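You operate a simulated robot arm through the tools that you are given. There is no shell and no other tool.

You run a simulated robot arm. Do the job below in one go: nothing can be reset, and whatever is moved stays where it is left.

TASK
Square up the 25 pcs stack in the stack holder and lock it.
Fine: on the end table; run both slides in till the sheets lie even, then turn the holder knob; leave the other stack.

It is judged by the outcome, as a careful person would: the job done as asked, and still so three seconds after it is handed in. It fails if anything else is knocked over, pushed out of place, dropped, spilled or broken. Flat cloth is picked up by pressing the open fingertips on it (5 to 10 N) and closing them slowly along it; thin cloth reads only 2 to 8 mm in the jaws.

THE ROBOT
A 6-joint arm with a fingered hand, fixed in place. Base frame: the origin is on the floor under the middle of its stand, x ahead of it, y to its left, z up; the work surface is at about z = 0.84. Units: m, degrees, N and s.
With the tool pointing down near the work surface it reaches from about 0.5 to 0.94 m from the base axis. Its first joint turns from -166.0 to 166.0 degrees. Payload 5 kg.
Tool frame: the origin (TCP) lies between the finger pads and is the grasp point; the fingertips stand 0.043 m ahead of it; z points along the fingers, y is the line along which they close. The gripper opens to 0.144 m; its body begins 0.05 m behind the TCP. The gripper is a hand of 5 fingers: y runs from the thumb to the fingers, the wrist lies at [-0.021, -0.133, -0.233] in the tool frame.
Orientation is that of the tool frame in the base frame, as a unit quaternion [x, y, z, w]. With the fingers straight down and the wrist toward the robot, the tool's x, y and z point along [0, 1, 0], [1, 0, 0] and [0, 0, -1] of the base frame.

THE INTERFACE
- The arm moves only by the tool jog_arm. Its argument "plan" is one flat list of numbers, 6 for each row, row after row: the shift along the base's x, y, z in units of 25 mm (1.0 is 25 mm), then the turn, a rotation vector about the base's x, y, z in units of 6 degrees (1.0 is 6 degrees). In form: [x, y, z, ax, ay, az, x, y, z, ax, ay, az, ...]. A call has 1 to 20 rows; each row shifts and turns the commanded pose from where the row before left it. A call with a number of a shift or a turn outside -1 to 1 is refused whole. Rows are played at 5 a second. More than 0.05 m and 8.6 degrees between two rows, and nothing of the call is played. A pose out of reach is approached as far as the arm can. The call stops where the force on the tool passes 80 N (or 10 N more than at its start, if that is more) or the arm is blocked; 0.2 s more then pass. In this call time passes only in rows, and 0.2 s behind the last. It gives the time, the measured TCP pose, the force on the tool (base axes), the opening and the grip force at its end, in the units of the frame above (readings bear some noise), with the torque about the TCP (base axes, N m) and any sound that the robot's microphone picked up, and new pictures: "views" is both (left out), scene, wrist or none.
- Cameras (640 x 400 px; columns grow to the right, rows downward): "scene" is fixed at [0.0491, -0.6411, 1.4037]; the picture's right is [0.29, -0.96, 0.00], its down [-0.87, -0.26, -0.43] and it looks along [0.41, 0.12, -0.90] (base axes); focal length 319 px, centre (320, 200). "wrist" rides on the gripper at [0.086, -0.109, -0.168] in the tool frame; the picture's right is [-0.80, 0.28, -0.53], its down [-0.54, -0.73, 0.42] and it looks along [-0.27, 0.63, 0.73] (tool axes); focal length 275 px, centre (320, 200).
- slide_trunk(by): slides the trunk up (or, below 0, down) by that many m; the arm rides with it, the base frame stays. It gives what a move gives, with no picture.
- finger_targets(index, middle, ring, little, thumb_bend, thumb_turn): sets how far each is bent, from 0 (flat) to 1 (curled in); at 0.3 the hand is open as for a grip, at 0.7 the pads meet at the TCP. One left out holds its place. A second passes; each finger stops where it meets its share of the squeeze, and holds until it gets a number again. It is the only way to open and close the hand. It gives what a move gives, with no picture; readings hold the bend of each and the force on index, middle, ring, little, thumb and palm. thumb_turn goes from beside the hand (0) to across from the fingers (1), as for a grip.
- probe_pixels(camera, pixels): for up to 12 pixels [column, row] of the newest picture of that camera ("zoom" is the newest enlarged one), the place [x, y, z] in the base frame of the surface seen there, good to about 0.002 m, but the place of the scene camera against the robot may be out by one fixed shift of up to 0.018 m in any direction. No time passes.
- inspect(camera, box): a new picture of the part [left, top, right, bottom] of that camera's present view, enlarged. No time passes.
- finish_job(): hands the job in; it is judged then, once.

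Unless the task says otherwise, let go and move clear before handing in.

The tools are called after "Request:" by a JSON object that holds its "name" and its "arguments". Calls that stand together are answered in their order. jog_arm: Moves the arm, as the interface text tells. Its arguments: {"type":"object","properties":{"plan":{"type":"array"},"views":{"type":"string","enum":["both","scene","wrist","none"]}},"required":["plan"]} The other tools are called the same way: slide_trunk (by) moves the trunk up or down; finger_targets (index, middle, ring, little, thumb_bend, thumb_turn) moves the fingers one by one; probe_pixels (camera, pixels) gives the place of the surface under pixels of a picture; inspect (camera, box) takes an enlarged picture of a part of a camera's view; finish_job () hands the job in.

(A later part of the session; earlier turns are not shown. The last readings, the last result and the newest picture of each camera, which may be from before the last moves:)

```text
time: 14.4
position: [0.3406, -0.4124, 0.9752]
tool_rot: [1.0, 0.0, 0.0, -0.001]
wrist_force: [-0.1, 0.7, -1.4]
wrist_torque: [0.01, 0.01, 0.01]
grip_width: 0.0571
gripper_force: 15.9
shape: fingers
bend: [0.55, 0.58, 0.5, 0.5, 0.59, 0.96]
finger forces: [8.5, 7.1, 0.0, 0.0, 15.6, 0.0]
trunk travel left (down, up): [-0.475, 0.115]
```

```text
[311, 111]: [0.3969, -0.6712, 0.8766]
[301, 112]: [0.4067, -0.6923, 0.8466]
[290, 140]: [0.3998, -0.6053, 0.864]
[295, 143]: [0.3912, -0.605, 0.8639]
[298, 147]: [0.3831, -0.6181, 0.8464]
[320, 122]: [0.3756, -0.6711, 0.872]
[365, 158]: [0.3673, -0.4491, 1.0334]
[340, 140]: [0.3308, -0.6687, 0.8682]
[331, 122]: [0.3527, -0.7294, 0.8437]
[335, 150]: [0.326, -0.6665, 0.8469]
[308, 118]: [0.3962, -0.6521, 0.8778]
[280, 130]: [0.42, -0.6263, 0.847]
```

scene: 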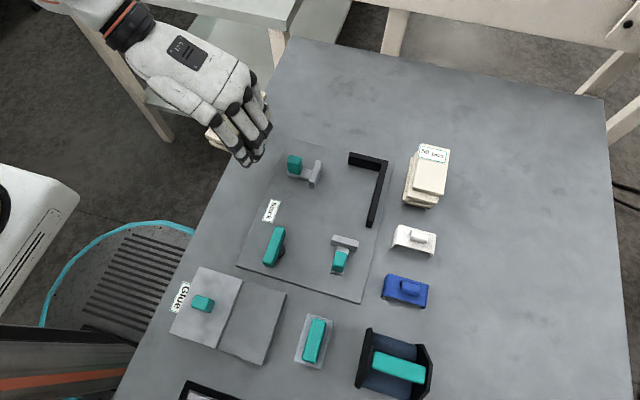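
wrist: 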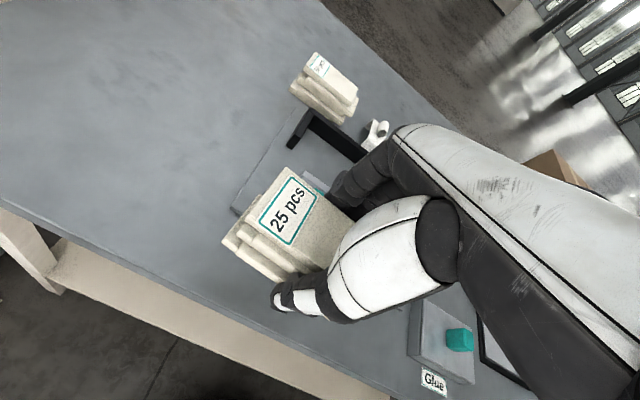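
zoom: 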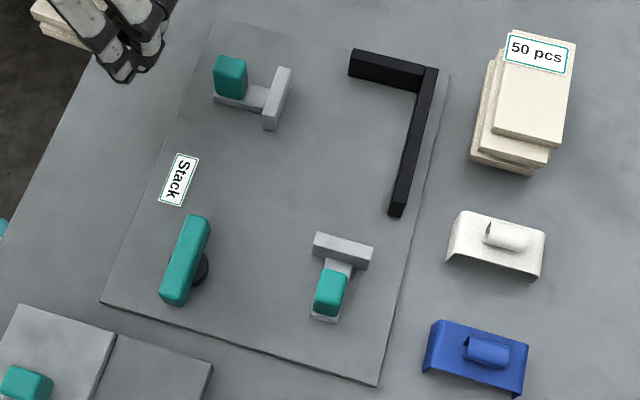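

Fence faces are at x≈0.389 and y≈-0.669, slide heads at y≈-0.558 and x≈0.226, leaving a 0.163 × 0.111 m pocket. I'll carry the stack across at this height so its centre lands near (0.300,-0.611).

Request:
{"name": "jog_arm", "arguments": {"plan": [-0.175, -0.65, 0, 0, 0, 0, -0.175, -0.65, 0, 0, 0, 0, -0.175, -0.65, 0, 0, 0, 0, -0.175, -0.65, 0, 0, 0, 0, -0.175, -0.65, 0, 0, 0, 0, -0.175, -0.65, 0, 0, 0, 0, -0.175, -0.65, 0, 0, 0, 0, -0.175, -0.65, 0, 0, 0, 0, -0.175, -0.65, 0, 0, 0, 0, -0.175, -0.65, 0, 0, 0, 0, -0.175, -0.65, 0, 0, 0, 0, -0.175, -0.65, 0, 0, 0, 0], "views": "both"}}

Request:
{"name": "inspect", "arguments": {"camera": "wrist", "box": [200, 100, 400, 350]}}

Request:
{"name": "inspect", "arguments": {"camera": "scene", "box": [270, 130, 410, 300]}}

```text
time: 17.0
position: [0.2858, -0.6055, 0.9756]
tool_rot: [1.0, -0.001, 0.0, -0.001]
wrist_force: [0.7, 0.0, -0.5]
wrist_torque: [0.0, 0.02, -0.02]
grip_width: 0.0574
gripper_force: 15.8
shape: fingers
bend: [0.55, 0.58, 0.5, 0.5, 0.59, 0.96]
finger forces: [8.5, 7.0, 0.0, 0.1, 15.7, 0.0]
trunk travel left (down, up): [-0.475, 0.115]
```

scene: 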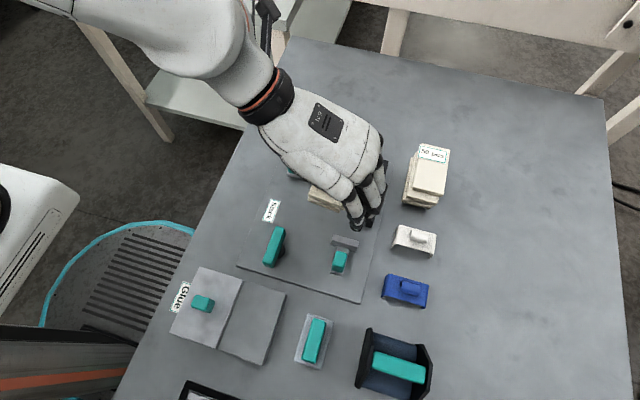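
wrist: 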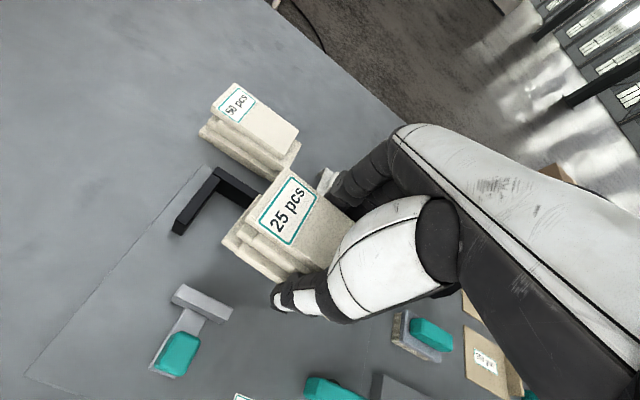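

```text
1.60 times, centred on (300, 225) of wrist
```

zoom: 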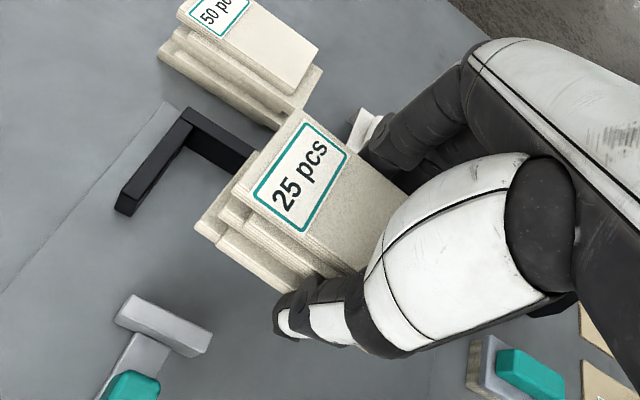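

```text
2.35 times, centred on (340, 215) of scene
```

zoom: 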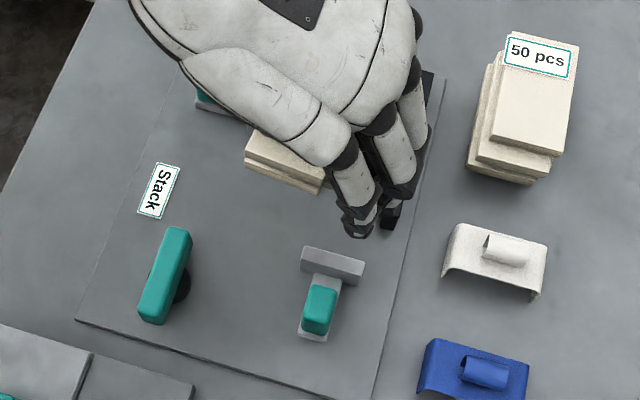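

The stack hangs above the pocket, with the fence corner at (215,175) and slide head at (200,300) in the wrist view. I'll probe those with the stack's edges to verify clearance before lowering.

Request:
{"name": "probe_pixels", "arguments": {"camera": "wrist", "pixels": [[287, 170], [248, 218], [223, 242], [235, 247], [275, 280], [215, 172], [176, 222], [183, 233], [220, 183], [245, 200], [176, 290], [230, 313]]}}

Request:
{"name": "probe_pixels", "arguments": {"camera": "scene", "pixels": [[309, 188], [307, 196], [320, 200], [340, 208], [310, 190], [335, 240], [357, 246], [344, 221], [355, 228], [369, 225], [352, 205], [380, 165]]}}

```text
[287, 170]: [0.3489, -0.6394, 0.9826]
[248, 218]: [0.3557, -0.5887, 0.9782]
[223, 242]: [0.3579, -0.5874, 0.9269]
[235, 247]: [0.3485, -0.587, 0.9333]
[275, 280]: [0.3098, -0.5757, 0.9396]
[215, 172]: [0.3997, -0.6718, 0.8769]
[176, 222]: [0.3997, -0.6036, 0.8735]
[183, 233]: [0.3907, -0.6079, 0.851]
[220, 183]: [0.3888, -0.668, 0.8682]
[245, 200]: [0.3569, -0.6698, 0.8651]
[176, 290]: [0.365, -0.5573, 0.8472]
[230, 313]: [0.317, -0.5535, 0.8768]
```

```text
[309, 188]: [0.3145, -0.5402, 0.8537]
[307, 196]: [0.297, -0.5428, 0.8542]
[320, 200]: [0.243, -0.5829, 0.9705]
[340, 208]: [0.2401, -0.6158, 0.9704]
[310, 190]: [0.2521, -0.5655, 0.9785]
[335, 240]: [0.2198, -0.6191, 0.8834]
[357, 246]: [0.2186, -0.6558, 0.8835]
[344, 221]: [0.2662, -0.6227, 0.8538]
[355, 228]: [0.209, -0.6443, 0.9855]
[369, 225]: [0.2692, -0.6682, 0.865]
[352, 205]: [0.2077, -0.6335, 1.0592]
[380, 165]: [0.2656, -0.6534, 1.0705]
```

Stack edges span about x 0.240–0.358 and y -0.576…-0.64, all inside the pocket, and the thumb's x range stops just short of slide 1's head. I'll lower to just above the plate.

Request:
{"name": "jog_arm", "arguments": {"plan": [0, 0.05, -0.55, 0, 0, 0, 0, 0, -0.55, 0, 0, 0, 0, 0, -0.55, 0, 0, 0, 0, 0, -0.5, 0, 0, 0, 0, 0, -0.4, 0, 0, 0], "views": "both"}}

Request:
{"name": "inspect", "arguments": {"camera": "wrist", "box": [200, 130, 360, 350]}}

Request:
{"name": "inspect", "arguments": {"camera": "scene", "box": [280, 140, 400, 280]}}

```text
time: 18.2
position: [0.2857, -0.6045, 0.913]
tool_rot: [1.0, 0.0, -0.001, 0.0]
wrist_force: [0.0, -0.4, -1.1]
wrist_torque: [-0.01, 0.03, -0.01]
grip_width: 0.0573
gripper_force: 16.0
shape: fingers
bend: [0.55, 0.58, 0.5, 0.5, 0.59, 0.96]
finger forces: [8.4, 7.1, 0.1, 0.0, 15.6, 0.0]
trunk travel left (down, up): [-0.475, 0.115]
```

scene: 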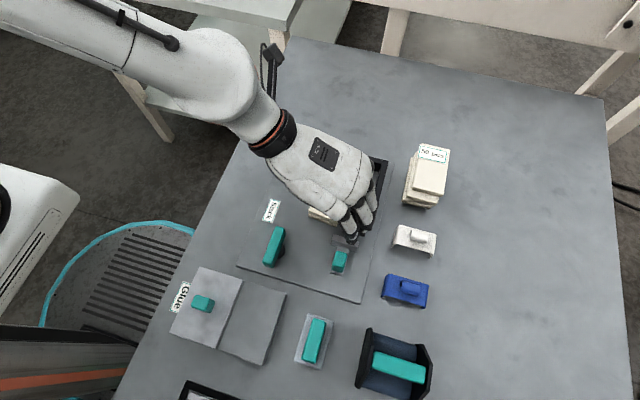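
wrist: 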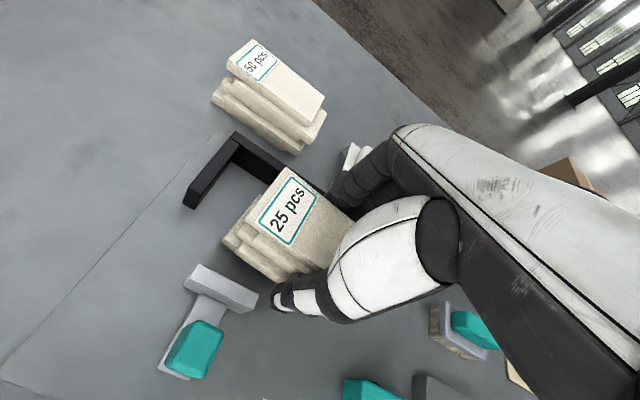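

```text
1.82 times, centred on (280, 240) of wrist
```

zoom: 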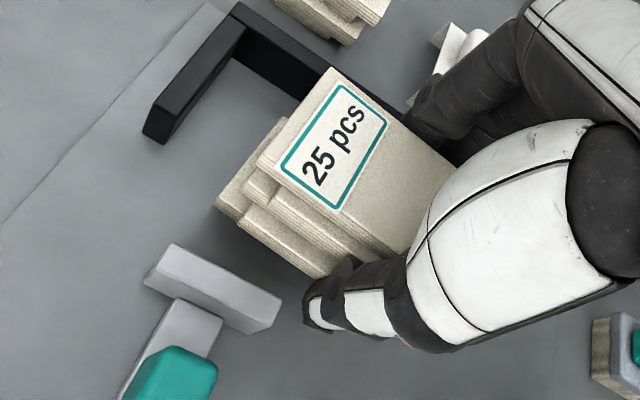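

```text
2.86 times, centred on (340, 210) of scene
```

zoom: 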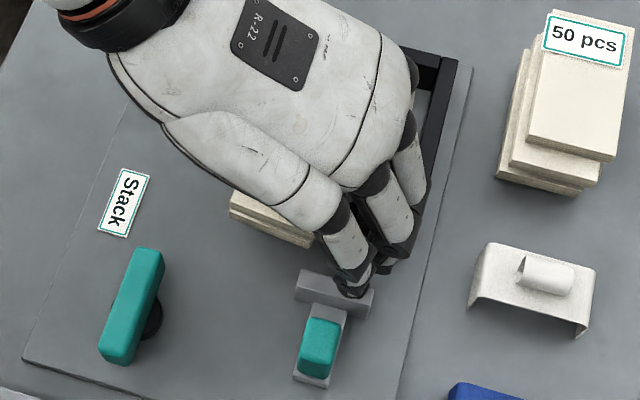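

The stack is about 13 mm above the plate, and the little finger hangs over slide 2's head at (350,290) in the scene zoom. I'll probe that finger's clearance before the last drop.

Request:
{"name": "probe_pixels", "arguments": {"camera": "zoom", "pixels": [[350, 293], [345, 290], [362, 292], [352, 285], [340, 275], [368, 285], [310, 280], [380, 265], [372, 275], [385, 272], [300, 240], [365, 300]]}}

```text
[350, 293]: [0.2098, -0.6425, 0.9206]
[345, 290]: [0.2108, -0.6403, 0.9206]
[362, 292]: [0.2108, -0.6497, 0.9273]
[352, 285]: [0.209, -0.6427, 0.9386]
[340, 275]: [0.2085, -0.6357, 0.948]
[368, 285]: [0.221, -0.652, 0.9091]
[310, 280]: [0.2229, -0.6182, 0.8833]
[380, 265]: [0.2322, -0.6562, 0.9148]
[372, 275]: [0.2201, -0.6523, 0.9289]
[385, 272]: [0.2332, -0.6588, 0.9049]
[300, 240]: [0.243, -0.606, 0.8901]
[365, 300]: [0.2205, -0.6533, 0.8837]
```

The little fingertip is around z≈0.905–0.914, so it will stay above the slide head (0.877). I'll lower gently until the stack touches down.

Request:
{"name": "jog_arm", "arguments": {"plan": [0, 0, -0.2, 0, 0, 0, 0, 0, -0.15, 0, 0, 0, 0, 0, -0.1, 0, 0, 0], "views": "none"}}

```text
time: 19.0
position: [0.2869, -0.6047, 0.901]
tool_rot: [1.0, 0.0, 0.001, 0.0]
wrist_force: [0.9, 0.3, -0.2]
wrist_torque: [0.03, 0.01, 0.0]
grip_width: 0.0573
gripper_force: 15.4
shape: fingers
bend: [0.55, 0.58, 0.5, 0.5, 0.59, 0.96]
finger forces: [8.4, 7.1, 0.1, 0.0, 15.6, 0.0]
trunk travel left (down, up): [-0.475, 0.115]
```

Request:
{"name": "jog_arm", "arguments": {"plan": [0, 0, -0.08, 0, 0, 0, 0, 0, -0.06, 0, 0, 0], "views": "none"}}

```text
time: 19.6
position: [0.2868, -0.6054, 0.8982]
tool_rot: [1.0, -0.001, 0.0, 0.001]
wrist_force: [0.0, 0.4, 4.9]
wrist_torque: [-0.11, 0.18, 0.02]
grip_width: 0.0572
gripper_force: 17.4
shape: fingers
bend: [0.55, 0.58, 0.5, 0.5, 0.59, 0.96]
finger forces: [9.0, 7.1, 0.0, 3.2, 15.6, 0.1]
trunk travel left (down, up): [-0.475, 0.115]
```

Touchdown: 5 N upward, with the little finger lightly resting on slide 2's head (3 N). I'll release by opening the thumb mostly, and the two fingers just slightly because of the fence behind them.

Request:
{"name": "finger_targets", "arguments": {"index": 0.53, "middle": 0.55, "thumb_bend": 0.54}}

Request:
{"name": "inspect", "arguments": {"camera": "wrist", "box": [200, 130, 360, 350]}}

```text
time: 20.6
position: [0.2875, -0.604, 0.8976]
tool_rot: [1.0, 0.0, 0.0, 0.001]
wrist_force: [0.8, 0.6, 9.6]
wrist_torque: [-0.48, 0.59, -0.04]
grip_width: 0.0654
gripper_force: 5.2
shape: fingers
bend: [0.53, 0.55, 0.5, 0.5, 0.54, 0.97]
finger forces: [0.0, 1.4, 0.1, 8.5, 0.0, 0.0]
trunk travel left (down, up): [-0.475, 0.115]
```

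```text
1.82 times, centred on (280, 240) of wrist
```

zoom: 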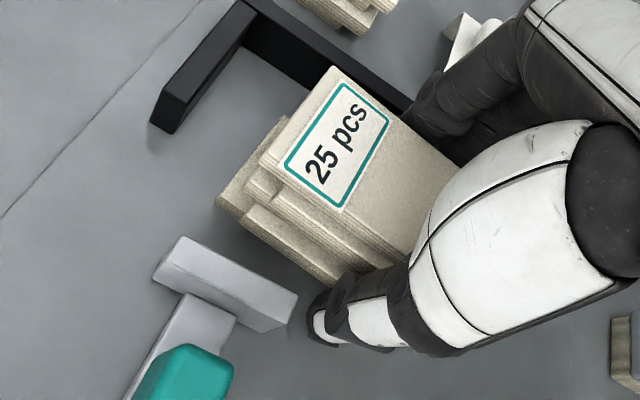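

Grip is open (0.065 m) and only the little finger still bears load on the slide head. I'll rise straight up slowly and check the stack stays put.

Request:
{"name": "jog_arm", "arguments": {"plan": [0, 0, 0.15, 0, 0, 0, 0, 0, 0.25, 0, 0, 0, 0, 0, 0.4, 0, 0, 0, 0, 0, 0.5, 0, 0, 0, 0, 0, 0.6, 0, 0, 0, 0, 0, 0.8, 0, 0, 0, 0, 0, 0.8, 0, 0, 0], "views": "both"}}

Request:
{"name": "inspect", "arguments": {"camera": "wrist", "box": [160, 130, 360, 370]}}

Request:
{"name": "inspect", "arguments": {"camera": "scene", "box": [260, 130, 410, 300]}}

```text
time: 22.2
position: [0.2889, -0.6037, 0.9857]
tool_rot: [1.0, -0.001, 0.0, 0.0]
wrist_force: [0.5, 0.1, -0.1]
wrist_torque: [0.0, -0.01, -0.01]
grip_width: 0.0656
gripper_force: 0.1
shape: fingers
bend: [0.53, 0.55, 0.5, 0.5, 0.54, 0.97]
finger forces: [0.0, 0.1, 0.0, 0.0, 0.0, 0.1]
trunk travel left (down, up): [-0.475, 0.115]
```

scene: 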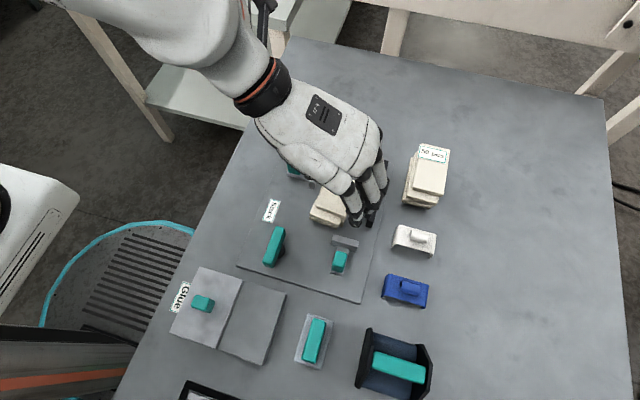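
wrist: 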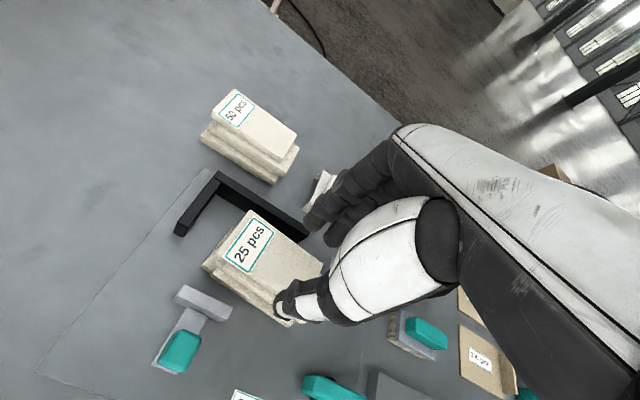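

```text
1.67 times, centred on (260, 250) of wrist
```

zoom: 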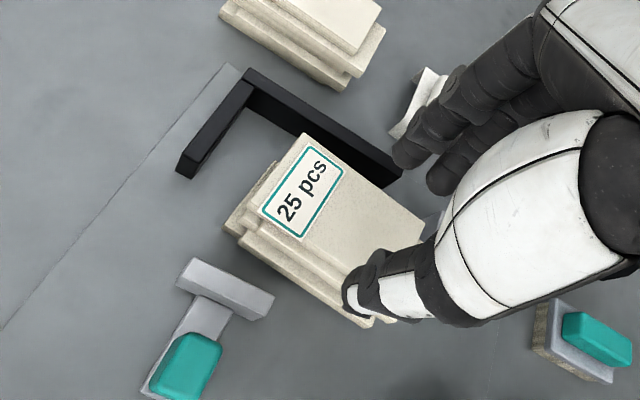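

```text
2.35 times, centred on (335, 215) of scene
```

zoom: 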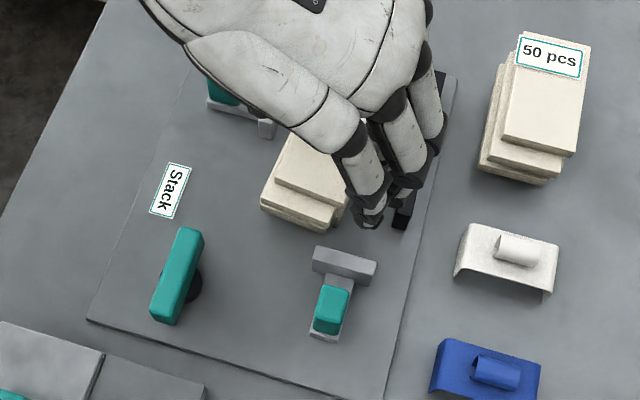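

The stack sits inside the holder pocket, released cleanly, and nothing else moved. Next I'll set the index finger out as a pusher, and move back over to behind slide 1's handle (+y side), staying high.

Request:
{"name": "finger_targets", "arguments": {"index": 0.35, "middle": 0.6, "ring": 0.65, "little": 0.7, "thumb_bend": 0.5}}

Request:
{"name": "jog_arm", "arguments": {"plan": [0, 0, 0.4, 0, 0, 0, 0.152, 0.815, 0, 0, 0, 0, 0.152, 0.815, 0, 0, 0, 0, 0.152, 0.815, 0, 0, 0, 0, 0.152, 0.815, 0, 0, 0, 0, 0.152, 0.815, 0, 0, 0, 0, 0.152, 0.815, 0, 0, 0, 0, 0.152, 0.815, 0, 0, 0, 0, 0.152, 0.815, 0, 0, 0, 0, 0.152, 0.815, 0, 0, 0, 0, 0.152, 0.815, 0, 0, 0, 0], "views": "both"}}

Request:
{"name": "inspect", "arguments": {"camera": "scene", "box": [220, 80, 410, 300]}}

Request:
{"name": "inspect", "arguments": {"camera": "wrist", "box": [150, 80, 400, 330]}}

```text
time: 23.2
position: [0.2882, -0.6038, 0.9857]
tool_rot: [1.0, -0.001, 0.0, 0.0]
wrist_force: [0.3, 0.6, -0.2]
wrist_torque: [0.02, 0.0, 0.0]
grip_width: 0.105
gripper_force: 0.0
shape: fingers
bend: [0.35, 0.6, 0.65, 0.7, 0.5, 0.97]
finger forces: [0.0, 0.1, 0.2, 0.1, 0.1, 0.0]
trunk travel left (down, up): [-0.475, 0.115]
```

```text
time: 25.6
position: [0.3247, -0.3995, 0.9958]
tool_rot: [1.0, -0.001, 0.0, 0.0]
wrist_force: [0.3, -0.8, 0.1]
wrist_torque: [0.01, 0.01, 0.0]
grip_width: 0.1053
gripper_force: 0.0
shape: fingers
bend: [0.35, 0.6, 0.65, 0.7, 0.5, 0.97]
finger forces: [0.0, 0.0, 0.0, 0.0, 0.0, 0.0]
trunk travel left (down, up): [-0.475, 0.115]
```

scene: 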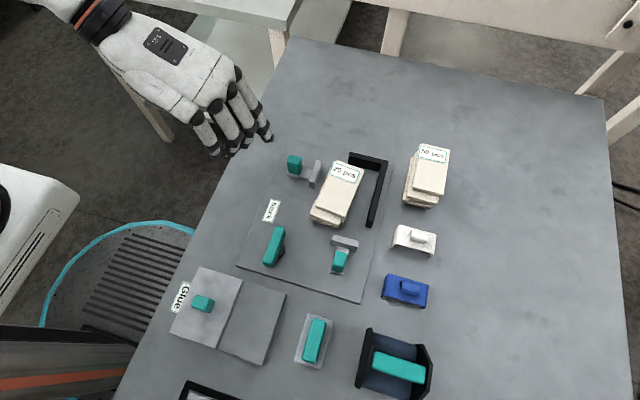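
wrist: 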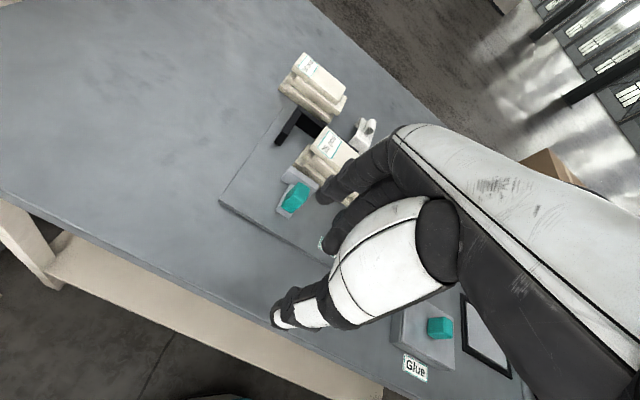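

```text
1.82 times, centred on (315, 190) of scene
```

zoom: 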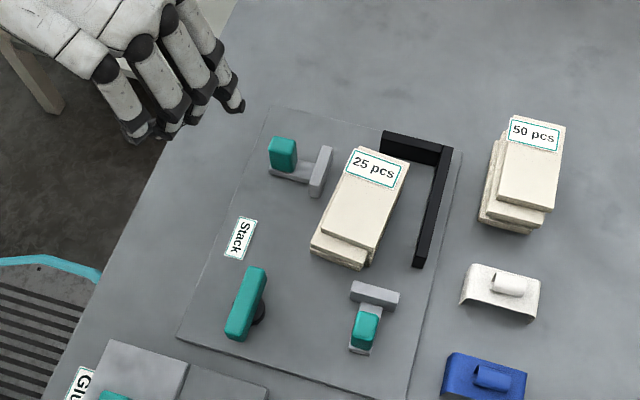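

```text
1.60 times, centred on (275, 205) of wrist
```

zoom: 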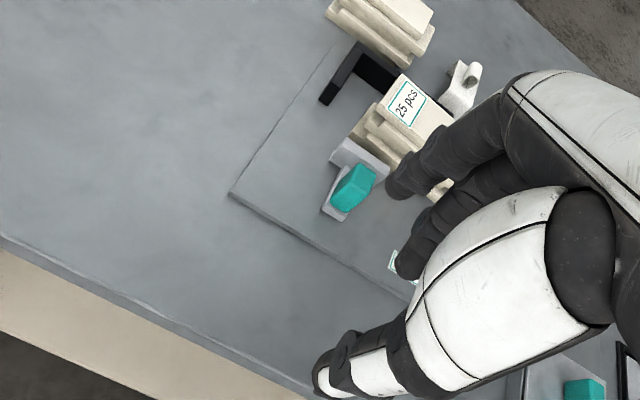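

The stack is visible in the pocket at (335,193), now unobstructed, and the index points out at (268,137). I'll probe stack corners, index tip and slide handle.

Request:
{"name": "inspect", "arguments": {"camera": "scene", "box": [270, 130, 410, 290]}}

Request:
{"name": "probe_pixels", "arguments": {"camera": "scene", "pixels": [[269, 137], [268, 132], [262, 125], [272, 140], [245, 110], [216, 152]]}}

Request:
{"name": "probe_pixels", "arguments": {"camera": "wrist", "pixels": [[322, 198], [320, 192], [318, 198], [330, 185], [345, 180], [296, 185], [285, 200], [300, 200], [290, 212], [278, 210], [283, 172], [315, 186]]}}

```text
2.50 times, centred on (340, 210) of scene
```

zoom: 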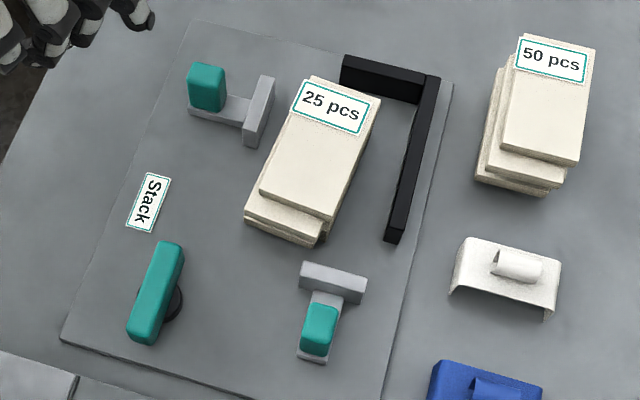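

```text
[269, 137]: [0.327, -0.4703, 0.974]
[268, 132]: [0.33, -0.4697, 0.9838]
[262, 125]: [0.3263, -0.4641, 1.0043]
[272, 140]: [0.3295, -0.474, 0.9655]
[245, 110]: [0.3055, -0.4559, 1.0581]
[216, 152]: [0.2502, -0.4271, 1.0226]
```

```text
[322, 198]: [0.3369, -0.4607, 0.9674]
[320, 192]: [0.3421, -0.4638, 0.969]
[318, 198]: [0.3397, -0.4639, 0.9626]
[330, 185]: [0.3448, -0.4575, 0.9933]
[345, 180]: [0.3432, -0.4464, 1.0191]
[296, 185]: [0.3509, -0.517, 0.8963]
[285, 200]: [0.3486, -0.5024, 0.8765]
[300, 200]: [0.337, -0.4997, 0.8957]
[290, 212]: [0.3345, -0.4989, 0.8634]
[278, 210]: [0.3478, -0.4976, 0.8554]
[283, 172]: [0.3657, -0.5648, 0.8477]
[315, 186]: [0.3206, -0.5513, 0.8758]
```

Index tip is at about (0.337,-0.482) outer, 16 mm behind the handle's face at y≈-0.499. I'll lower so the tip is at z≈0.87, just above the slide rail.

Request:
{"name": "jog_arm", "arguments": {"plan": [0.08, 0, -0.7, 0, 0, 0, 0, 0, -0.7, 0, 0, 0, 0, 0, -0.7, 0, 0, 0, 0, 0, -0.7, 0, 0, 0, 0, 0, -0.5, 0, 0, 0], "views": "both"}}

Request:
{"name": "inspect", "arguments": {"camera": "scene", "box": [230, 110, 370, 260]}}

Request:
{"name": "inspect", "arguments": {"camera": "wrist", "box": [230, 80, 400, 300]}}

```text
time: 26.8
position: [0.3259, -0.3998, 0.9127]
tool_rot: [1.0, 0.0, 0.0, 0.0]
wrist_force: [0.6, -0.4, -0.4]
wrist_torque: [0.01, -0.01, 0.0]
grip_width: 0.1054
gripper_force: 0.1
shape: fingers
bend: [0.35, 0.6, 0.65, 0.7, 0.5, 0.97]
finger forces: [0.1, 0.0, 0.1, 0.0, 0.0, 0.1]
trunk travel left (down, up): [-0.475, 0.115]
```

scene: 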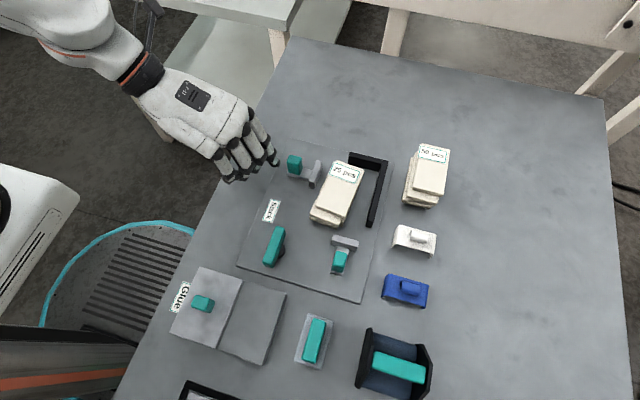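
wrist: 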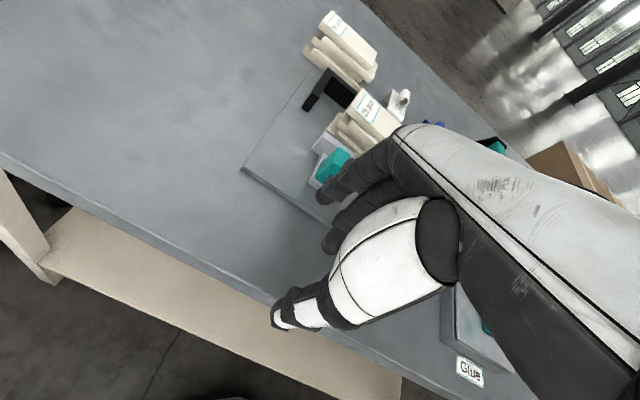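

```text
2.67 times, centred on (300, 185) of scene
```

zoom: 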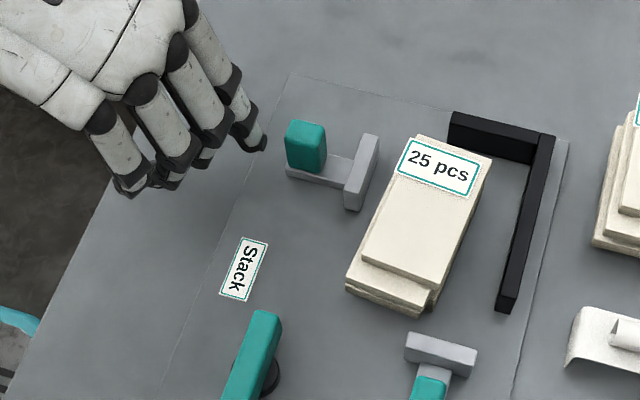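

```text
1.82 times, centred on (315, 190) of wrist
```

zoom: 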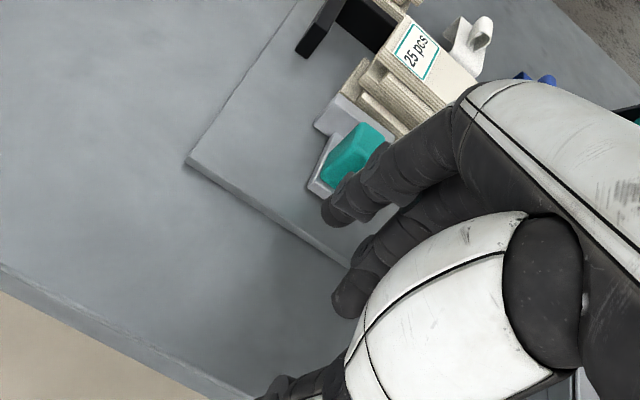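

The index tip is lined up behind the teal handle. I'll push it -y in small steps and watch force and slide motion.

Request:
{"name": "jog_arm", "arguments": {"plan": [0, -0.3, 0, 0, 0, 0, 0, -0.3, 0, 0, 0, 0, 0, -0.2, 0, 0, 0, 0, 0, -0.2, 0, 0, 0, 0, 0, -0.2, 0, 0, 0, 0], "views": "both"}}

Request:
{"name": "inspect", "arguments": {"camera": "scene", "box": [230, 110, 370, 260]}}

```text
time: 28.0
position: [0.3272, -0.4298, 0.913]
tool_rot: [1.0, 0.0, -0.001, 0.0]
wrist_force: [0.2, 0.0, 1.0]
wrist_torque: [0.03, 0.01, 0.0]
grip_width: 0.1046
gripper_force: 0.4
shape: fingers
bend: [0.35, 0.6, 0.65, 0.7, 0.5, 0.97]
finger forces: [0.3, 0.1, 0.0, 0.0, 0.0, 0.0]
trunk travel left (down, up): [-0.475, 0.115]
```

scene: 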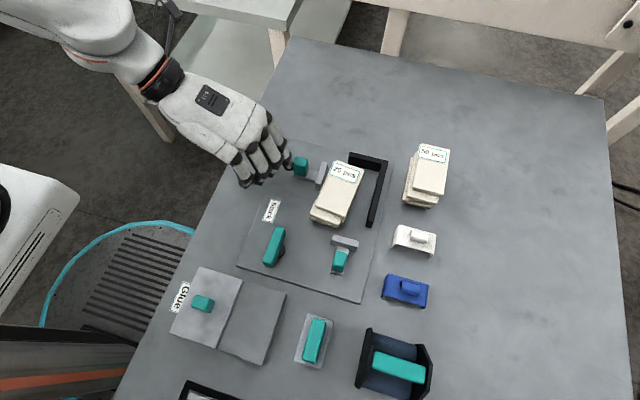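
wrist: 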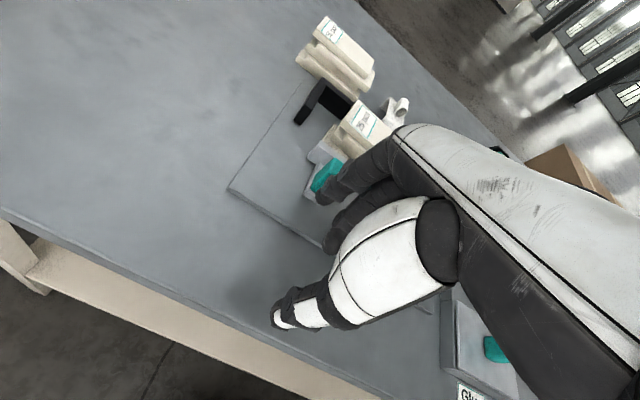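

```text
2.67 times, centred on (300, 185) of scene
```

zoom: 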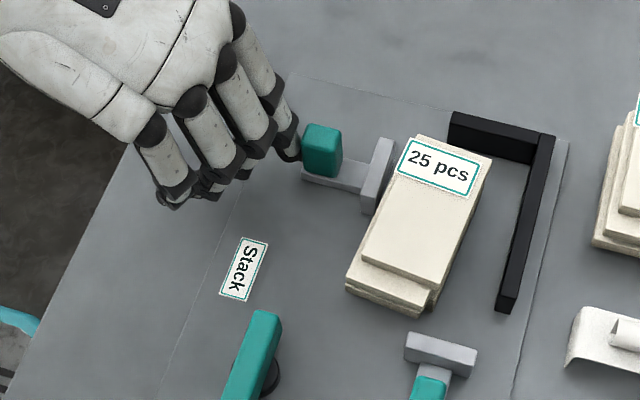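

Slide 1 moves easily (near-zero force) and its head is nearly at the stack. I'll push about 12 mm more and look at how the stack responds.

Request:
{"name": "jog_arm", "arguments": {"plan": [0, -0.16, 0, 0, 0, 0, 0, -0.16, 0, 0, 0, 0, 0, -0.16, 0, 0, 0, 0], "views": "scene"}}

Request:
{"name": "inspect", "arguments": {"camera": "scene", "box": [270, 120, 410, 270]}}

```text
time: 28.8
position: [0.3265, -0.4431, 0.9121]
tool_rot: [1.0, -0.001, 0.0, 0.0]
wrist_force: [0.7, 1.0, -0.2]
wrist_torque: [0.02, 0.05, -0.01]
grip_width: 0.1041
gripper_force: 0.1
shape: fingers
bend: [0.36, 0.6, 0.65, 0.7, 0.5, 0.97]
finger forces: [0.6, 0.0, 0.0, 0.0, 0.0, 0.0]
trunk travel left (down, up): [-0.475, 0.115]
```

scene: 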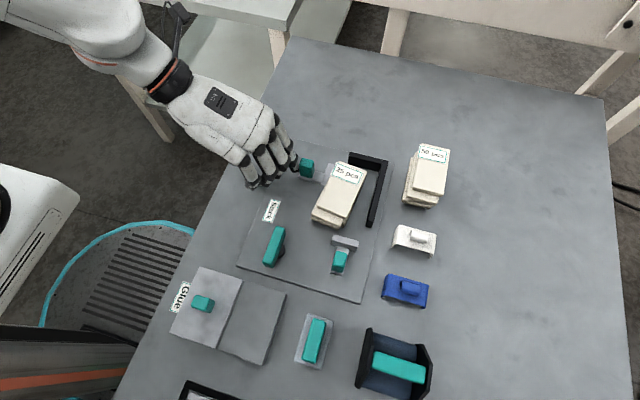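

```text
2.67 times, centred on (340, 195) of scene
```

zoom: 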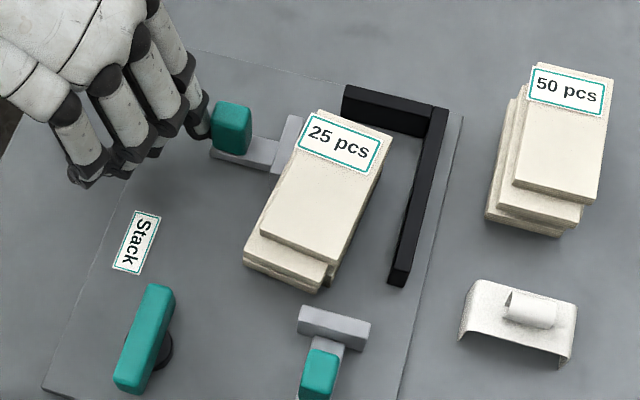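

The head has met the stack and is nudging it with about 1 N. I'll keep running slide 1 in, in small steps, so fence and head square the stack up.

Request:
{"name": "jog_arm", "arguments": {"plan": [0, -0.16, 0, 0, 0, 0, 0, -0.16, 0, 0, 0, 0, 0, -0.16, 0, 0, 0, 0, 0, -0.16, 0, 0, 0, 0], "views": "scene"}}

Request:
{"name": "inspect", "arguments": {"camera": "scene", "box": [270, 120, 410, 270]}}

```text
time: 29.8
position: [0.3262, -0.4592, 0.9116]
tool_rot: [1.0, 0.0, 0.0, 0.0]
wrist_force: [0.3, 1.2, -0.3]
wrist_torque: [0.06, -0.02, 0.01]
grip_width: 0.1042
gripper_force: 0.9
shape: fingers
bend: [0.36, 0.6, 0.65, 0.7, 0.5, 0.97]
finger forces: [0.6, 0.1, 0.1, 0.0, 0.1, 0.1]
trunk travel left (down, up): [-0.475, 0.115]
```

scene: 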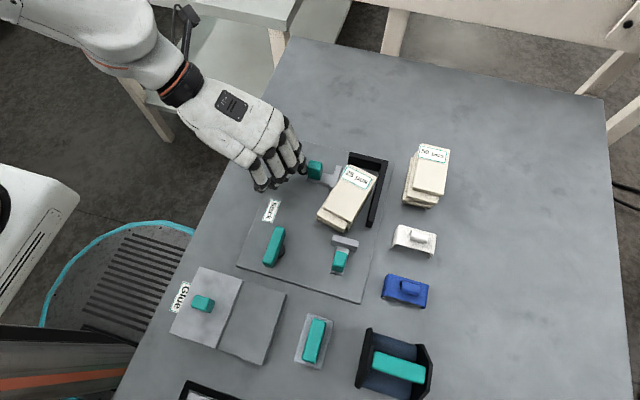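

```text
2.67 times, centred on (340, 195) of scene
```

zoom: 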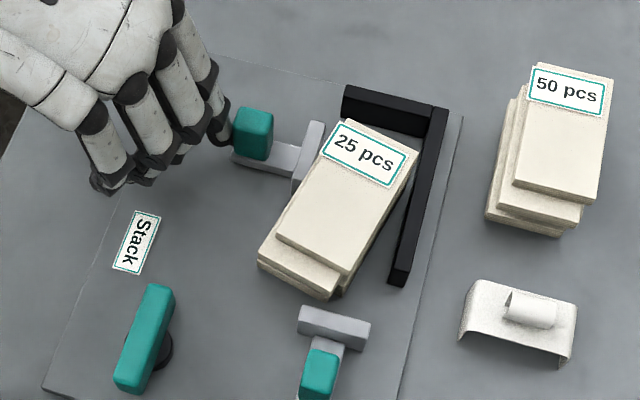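

The stack is turning a bit as its far corner nears the fence, as expected. I'll continue pushing; the head should swing it flush.

Request:
{"name": "jog_arm", "arguments": {"plan": [0, -0.14, 0, 0, 0, 0, 0, -0.14, 0, 0, 0, 0, 0, -0.14, 0, 0, 0, 0], "views": "scene"}}

Request:
{"name": "inspect", "arguments": {"camera": "scene", "box": [270, 120, 410, 270]}}

```text
time: 30.6
position: [0.3274, -0.4684, 0.9115]
tool_rot: [1.0, 0.0, -0.001, 0.0]
wrist_force: [0.0, 1.4, 0.6]
wrist_torque: [0.04, 0.01, 0.0]
grip_width: 0.1028
gripper_force: 0.4
shape: fingers
bend: [0.36, 0.6, 0.65, 0.7, 0.5, 0.97]
finger forces: [1.5, 0.0, 0.0, 0.0, 0.0, 0.0]
trunk travel left (down, up): [-0.475, 0.115]
```

scene: 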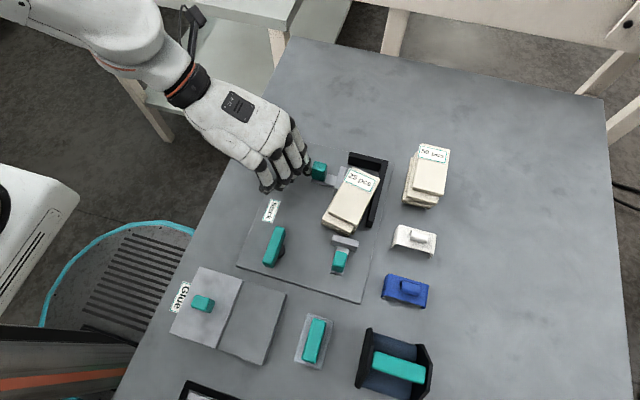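

```text
2.67 times, centred on (340, 195) of scene
```

zoom: 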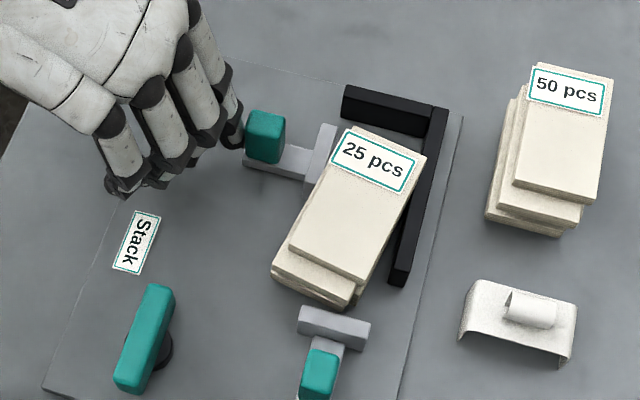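

The stack is straightening as it meets the fence. I'll push on in small steps until the force rises.

Request:
{"name": "jog_arm", "arguments": {"plan": [0, -0.12, 0, 0, 0, 0, 0, -0.12, 0, 0, 0, 0, 0, -0.12, 0, 0, 0, 0], "views": "scene"}}

Request:
{"name": "inspect", "arguments": {"camera": "scene", "box": [270, 120, 410, 270]}}

```text
time: 31.4
position: [0.3265, -0.4763, 0.9113]
tool_rot: [1.0, 0.0, 0.0, 0.0]
wrist_force: [0.3, 6.1, 1.3]
wrist_torque: [0.09, -0.02, 0.1]
grip_width: 0.0986
gripper_force: 2.5
shape: fingers
bend: [0.39, 0.6, 0.65, 0.7, 0.5, 0.97]
finger forces: [5.9, 0.0, 0.0, 0.0, 0.0, 0.1]
trunk travel left (down, up): [-0.475, 0.115]
```

scene: 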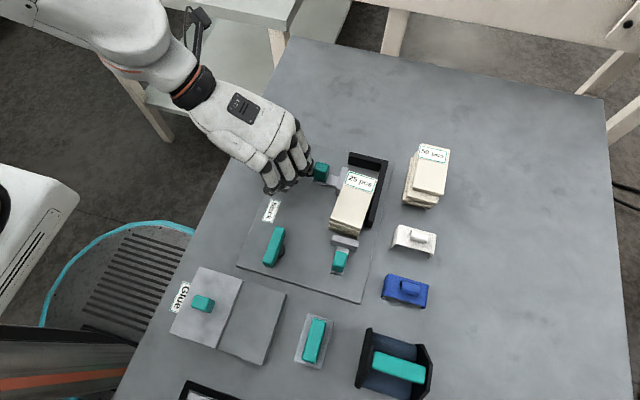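

```text
2.67 times, centred on (340, 195) of scene
```

zoom: 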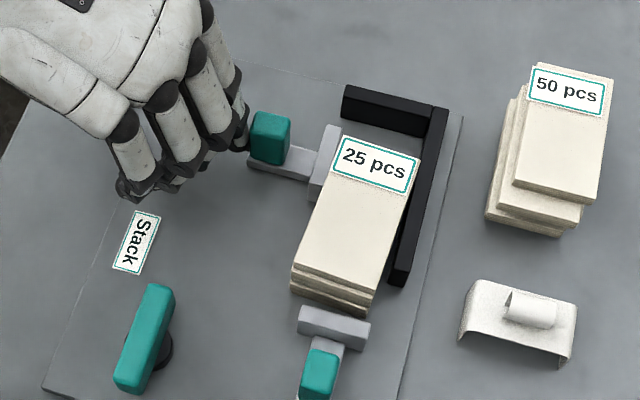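

Force has risen to 6 N and the stack is now flush with the right fence, its left edges even. I'll back the finger off slide 1 and check it stays in.

Request:
{"name": "jog_arm", "arguments": {"plan": [0, 0.3, 0, 0, 0, 0, 0, 0.5, 0, 0, 0, 0], "views": "both"}}

Request:
{"name": "inspect", "arguments": {"camera": "scene", "box": [270, 120, 410, 270]}}

```text
time: 32.0
position: [0.3262, -0.4579, 0.9132]
tool_rot: [1.0, -0.001, -0.001, -0.001]
wrist_force: [0.4, -0.4, 0.0]
wrist_torque: [0.01, -0.01, -0.04]
grip_width: 0.105
gripper_force: 0.0
shape: fingers
bend: [0.35, 0.6, 0.65, 0.7, 0.5, 0.97]
finger forces: [0.0, 0.0, 0.0, 0.1, 0.0, 0.0]
trunk travel left (down, up): [-0.475, 0.115]
```

scene: 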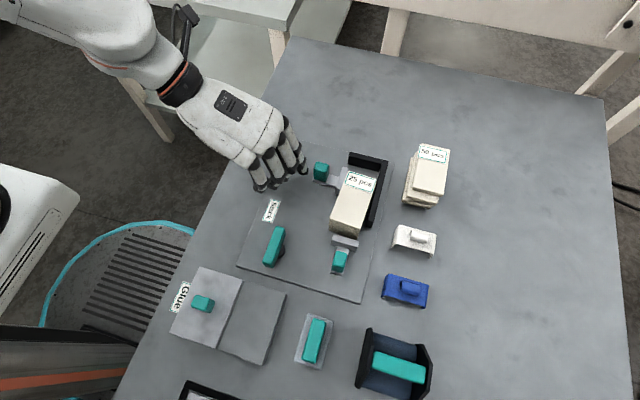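
wrist: 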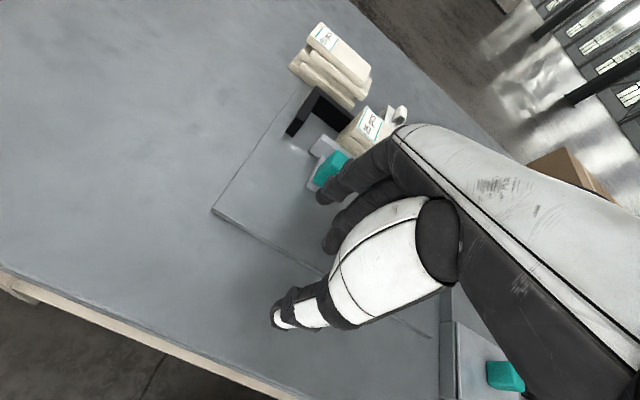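

```text
2.67 times, centred on (340, 195) of scene
```

zoom: 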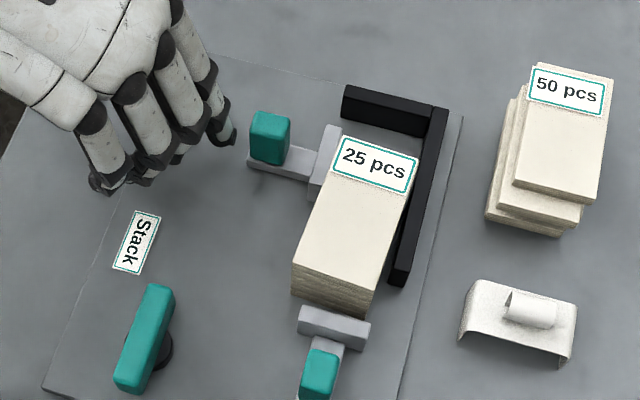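

All sheets now lie even and slide 1 stayed put. I'll check slide 2's current position and the remaining gap to the far fence.

Request:
{"name": "probe_pixels", "arguments": {"camera": "zoom", "pixels": [[338, 137], [418, 160], [294, 264], [373, 290], [296, 288], [365, 317], [305, 308], [368, 322], [300, 330], [325, 350], [318, 395], [385, 128]]}}

Request:
{"name": "probe_pixels", "arguments": {"camera": "zoom", "pixels": [[350, 105], [365, 118], [315, 325], [362, 342], [310, 365], [333, 372], [160, 290], [130, 385], [148, 330], [165, 350], [322, 150], [310, 190]]}}

```text
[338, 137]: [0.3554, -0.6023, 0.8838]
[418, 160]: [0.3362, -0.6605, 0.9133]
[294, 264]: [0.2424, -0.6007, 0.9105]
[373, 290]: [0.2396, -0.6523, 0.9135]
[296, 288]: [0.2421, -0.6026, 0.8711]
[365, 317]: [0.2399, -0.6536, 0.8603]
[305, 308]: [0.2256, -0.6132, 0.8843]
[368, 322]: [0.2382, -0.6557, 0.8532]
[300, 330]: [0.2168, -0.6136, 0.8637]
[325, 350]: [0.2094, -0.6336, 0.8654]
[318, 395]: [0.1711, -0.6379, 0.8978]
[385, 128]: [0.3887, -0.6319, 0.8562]
```

```text
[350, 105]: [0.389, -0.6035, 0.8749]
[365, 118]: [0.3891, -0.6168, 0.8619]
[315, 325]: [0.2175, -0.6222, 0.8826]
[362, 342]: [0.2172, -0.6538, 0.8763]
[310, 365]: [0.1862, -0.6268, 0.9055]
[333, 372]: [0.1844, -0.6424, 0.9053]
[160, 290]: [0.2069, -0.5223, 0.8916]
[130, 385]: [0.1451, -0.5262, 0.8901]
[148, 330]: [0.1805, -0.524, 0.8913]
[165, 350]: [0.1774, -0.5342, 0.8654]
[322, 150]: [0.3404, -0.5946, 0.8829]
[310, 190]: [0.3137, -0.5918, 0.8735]
```

Slide 2's head is still at x≈0.226, with a 48 mm gap left between the stack and far fence. I'll rise, reshape the hand so the index's side can push along +x, and move behind slide 2's handle.

Request:
{"name": "jog_arm", "arguments": {"plan": [0, 0.2, 0.7, 0, 0, 0, 0, 0, 0.9, 0, 0, 0, 0, 0, 0.9, 0, 0, 0, 0, 0, 0.9, 0, 0, 0, -0.77, -0.5, 0, 0, 0, 0, -0.77, -0.5, 0, 0, 0, 0, -0.77, -0.5, 0, 0, 0, 0, -0.77, -0.5, 0, 0, 0, 0, -0.77, -0.5, 0, 0, 0, 0, -0.77, -0.5, 0, 0, 0, 0, -0.77, -0.5, 0, 0, 0, 0, -0.77, -0.5, 0, 0, 0, 0, -0.77, -0.5, 0, 0, 0, 0, -0.77, -0.5, 0, 0, 0, 0, -0.77, -0.5, 0, 0, 0, 0], "views": "none"}}

Request:
{"name": "finger_targets", "arguments": {"index": 0.5, "middle": 0.5, "ring": 0.55, "little": 0.6, "thumb_bend": 0.75}}

Request:
{"name": "jog_arm", "arguments": {"plan": [0, -0.2, 0, 0, 0, 0], "views": "both"}}

Request:
{"name": "inspect", "arguments": {"camera": "scene", "box": [200, 150, 400, 320]}}

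Request:
{"name": "inspect", "arguments": {"camera": "wrist", "box": [150, 100, 450, 400]}}

```text
time: 35.2
position: [0.1154, -0.5901, 0.9956]
tool_rot: [1.0, 0.0, 0.0, 0.0]
wrist_force: [0.4, 0.3, -0.4]
wrist_torque: [0.01, 0.01, -0.01]
grip_width: 0.1055
gripper_force: 0.0
shape: fingers
bend: [0.35, 0.6, 0.65, 0.7, 0.5, 0.97]
finger forces: [0.0, 0.0, 0.0, 0.0, 0.0, 0.0]
trunk travel left (down, up): [-0.475, 0.115]
```

```text
time: 36.2
position: [0.1152, -0.589, 0.9967]
tool_rot: [1.0, -0.002, 0.0, 0.001]
wrist_force: [0.3, 0.0, 0.0]
wrist_torque: [-0.02, 0.03, -0.01]
grip_width: 0.0314
gripper_force: 0.1
shape: fingers
bend: [0.5, 0.5, 0.55, 0.6, 0.75, 0.97]
finger forces: [0.0, 0.1, 0.0, 0.2, 0.0, 0.0]
trunk travel left (down, up): [-0.475, 0.115]
```

```text
time: 36.6
position: [0.1156, -0.5944, 0.9956]
tool_rot: [1.0, -0.001, 0.0, 0.0]
wrist_force: [0.0, 0.4, -0.3]
wrist_torque: [-0.02, 0.0, -0.02]
grip_width: 0.031
gripper_force: 0.0
shape: fingers
bend: [0.5, 0.5, 0.55, 0.6, 0.75, 0.97]
finger forces: [0.0, 0.0, 0.0, 0.0, 0.1, 0.1]
trunk travel left (down, up): [-0.475, 0.115]
```

scene: 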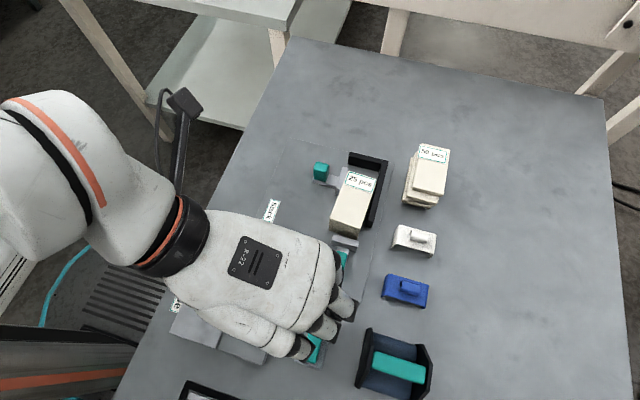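
wrist: 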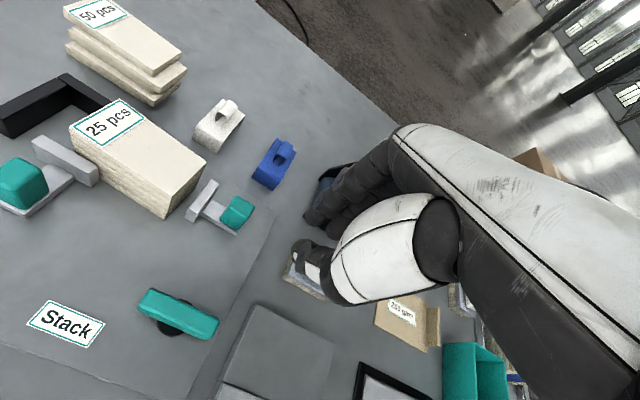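

```text
2.35 times, centred on (300, 235) of scene
```

zoom: 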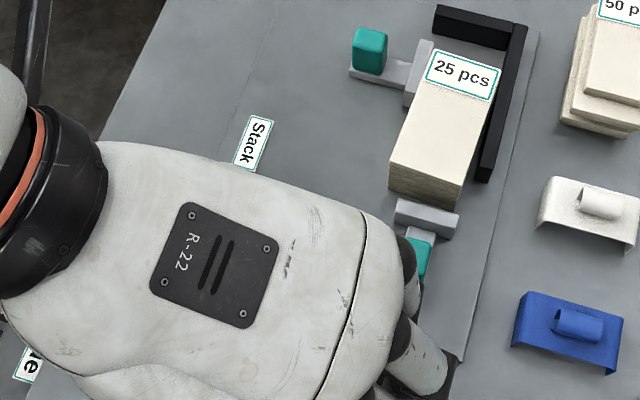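

```text
1.33 times, centred on (300, 250) of wrist
```

zoom: 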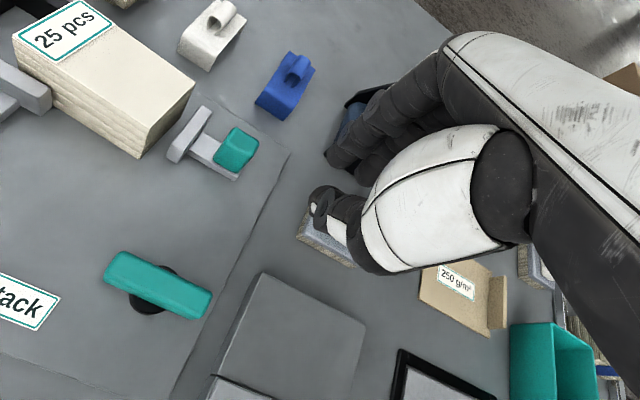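

The hand hangs behind slide 2's handle, but two other items are near below the ring/little side. I'll probe those items and the fingers for clearance before lowering.

Request:
{"name": "probe_pixels", "arguments": {"camera": "zoom", "pixels": [[312, 230], [335, 250], [345, 262], [318, 210], [352, 105], [350, 130], [338, 160], [360, 170], [237, 130], [252, 148], [228, 165], [183, 155]]}}

Request:
{"name": "probe_pixels", "arguments": {"camera": "scene", "pixels": [[313, 348], [318, 335], [300, 362], [322, 365], [370, 335], [430, 360], [400, 367], [360, 375], [345, 305], [325, 325], [300, 345], [338, 268]]}}

```text
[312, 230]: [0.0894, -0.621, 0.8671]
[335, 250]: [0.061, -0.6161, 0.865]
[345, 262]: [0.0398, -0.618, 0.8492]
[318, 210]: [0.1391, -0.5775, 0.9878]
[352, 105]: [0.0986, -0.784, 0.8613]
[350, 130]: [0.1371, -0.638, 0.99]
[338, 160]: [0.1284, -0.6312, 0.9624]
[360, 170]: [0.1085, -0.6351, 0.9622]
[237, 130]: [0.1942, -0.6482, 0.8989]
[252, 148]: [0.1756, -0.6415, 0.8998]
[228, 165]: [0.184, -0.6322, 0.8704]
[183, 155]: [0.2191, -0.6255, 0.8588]
```

```text
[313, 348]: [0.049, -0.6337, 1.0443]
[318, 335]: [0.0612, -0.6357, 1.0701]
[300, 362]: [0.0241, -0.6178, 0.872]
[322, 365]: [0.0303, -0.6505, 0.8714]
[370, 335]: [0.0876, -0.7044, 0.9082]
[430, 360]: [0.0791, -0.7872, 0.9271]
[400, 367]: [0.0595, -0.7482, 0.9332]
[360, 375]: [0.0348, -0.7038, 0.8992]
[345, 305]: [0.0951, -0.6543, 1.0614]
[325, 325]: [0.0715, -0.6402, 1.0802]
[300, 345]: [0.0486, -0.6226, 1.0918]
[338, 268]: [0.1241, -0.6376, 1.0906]
```

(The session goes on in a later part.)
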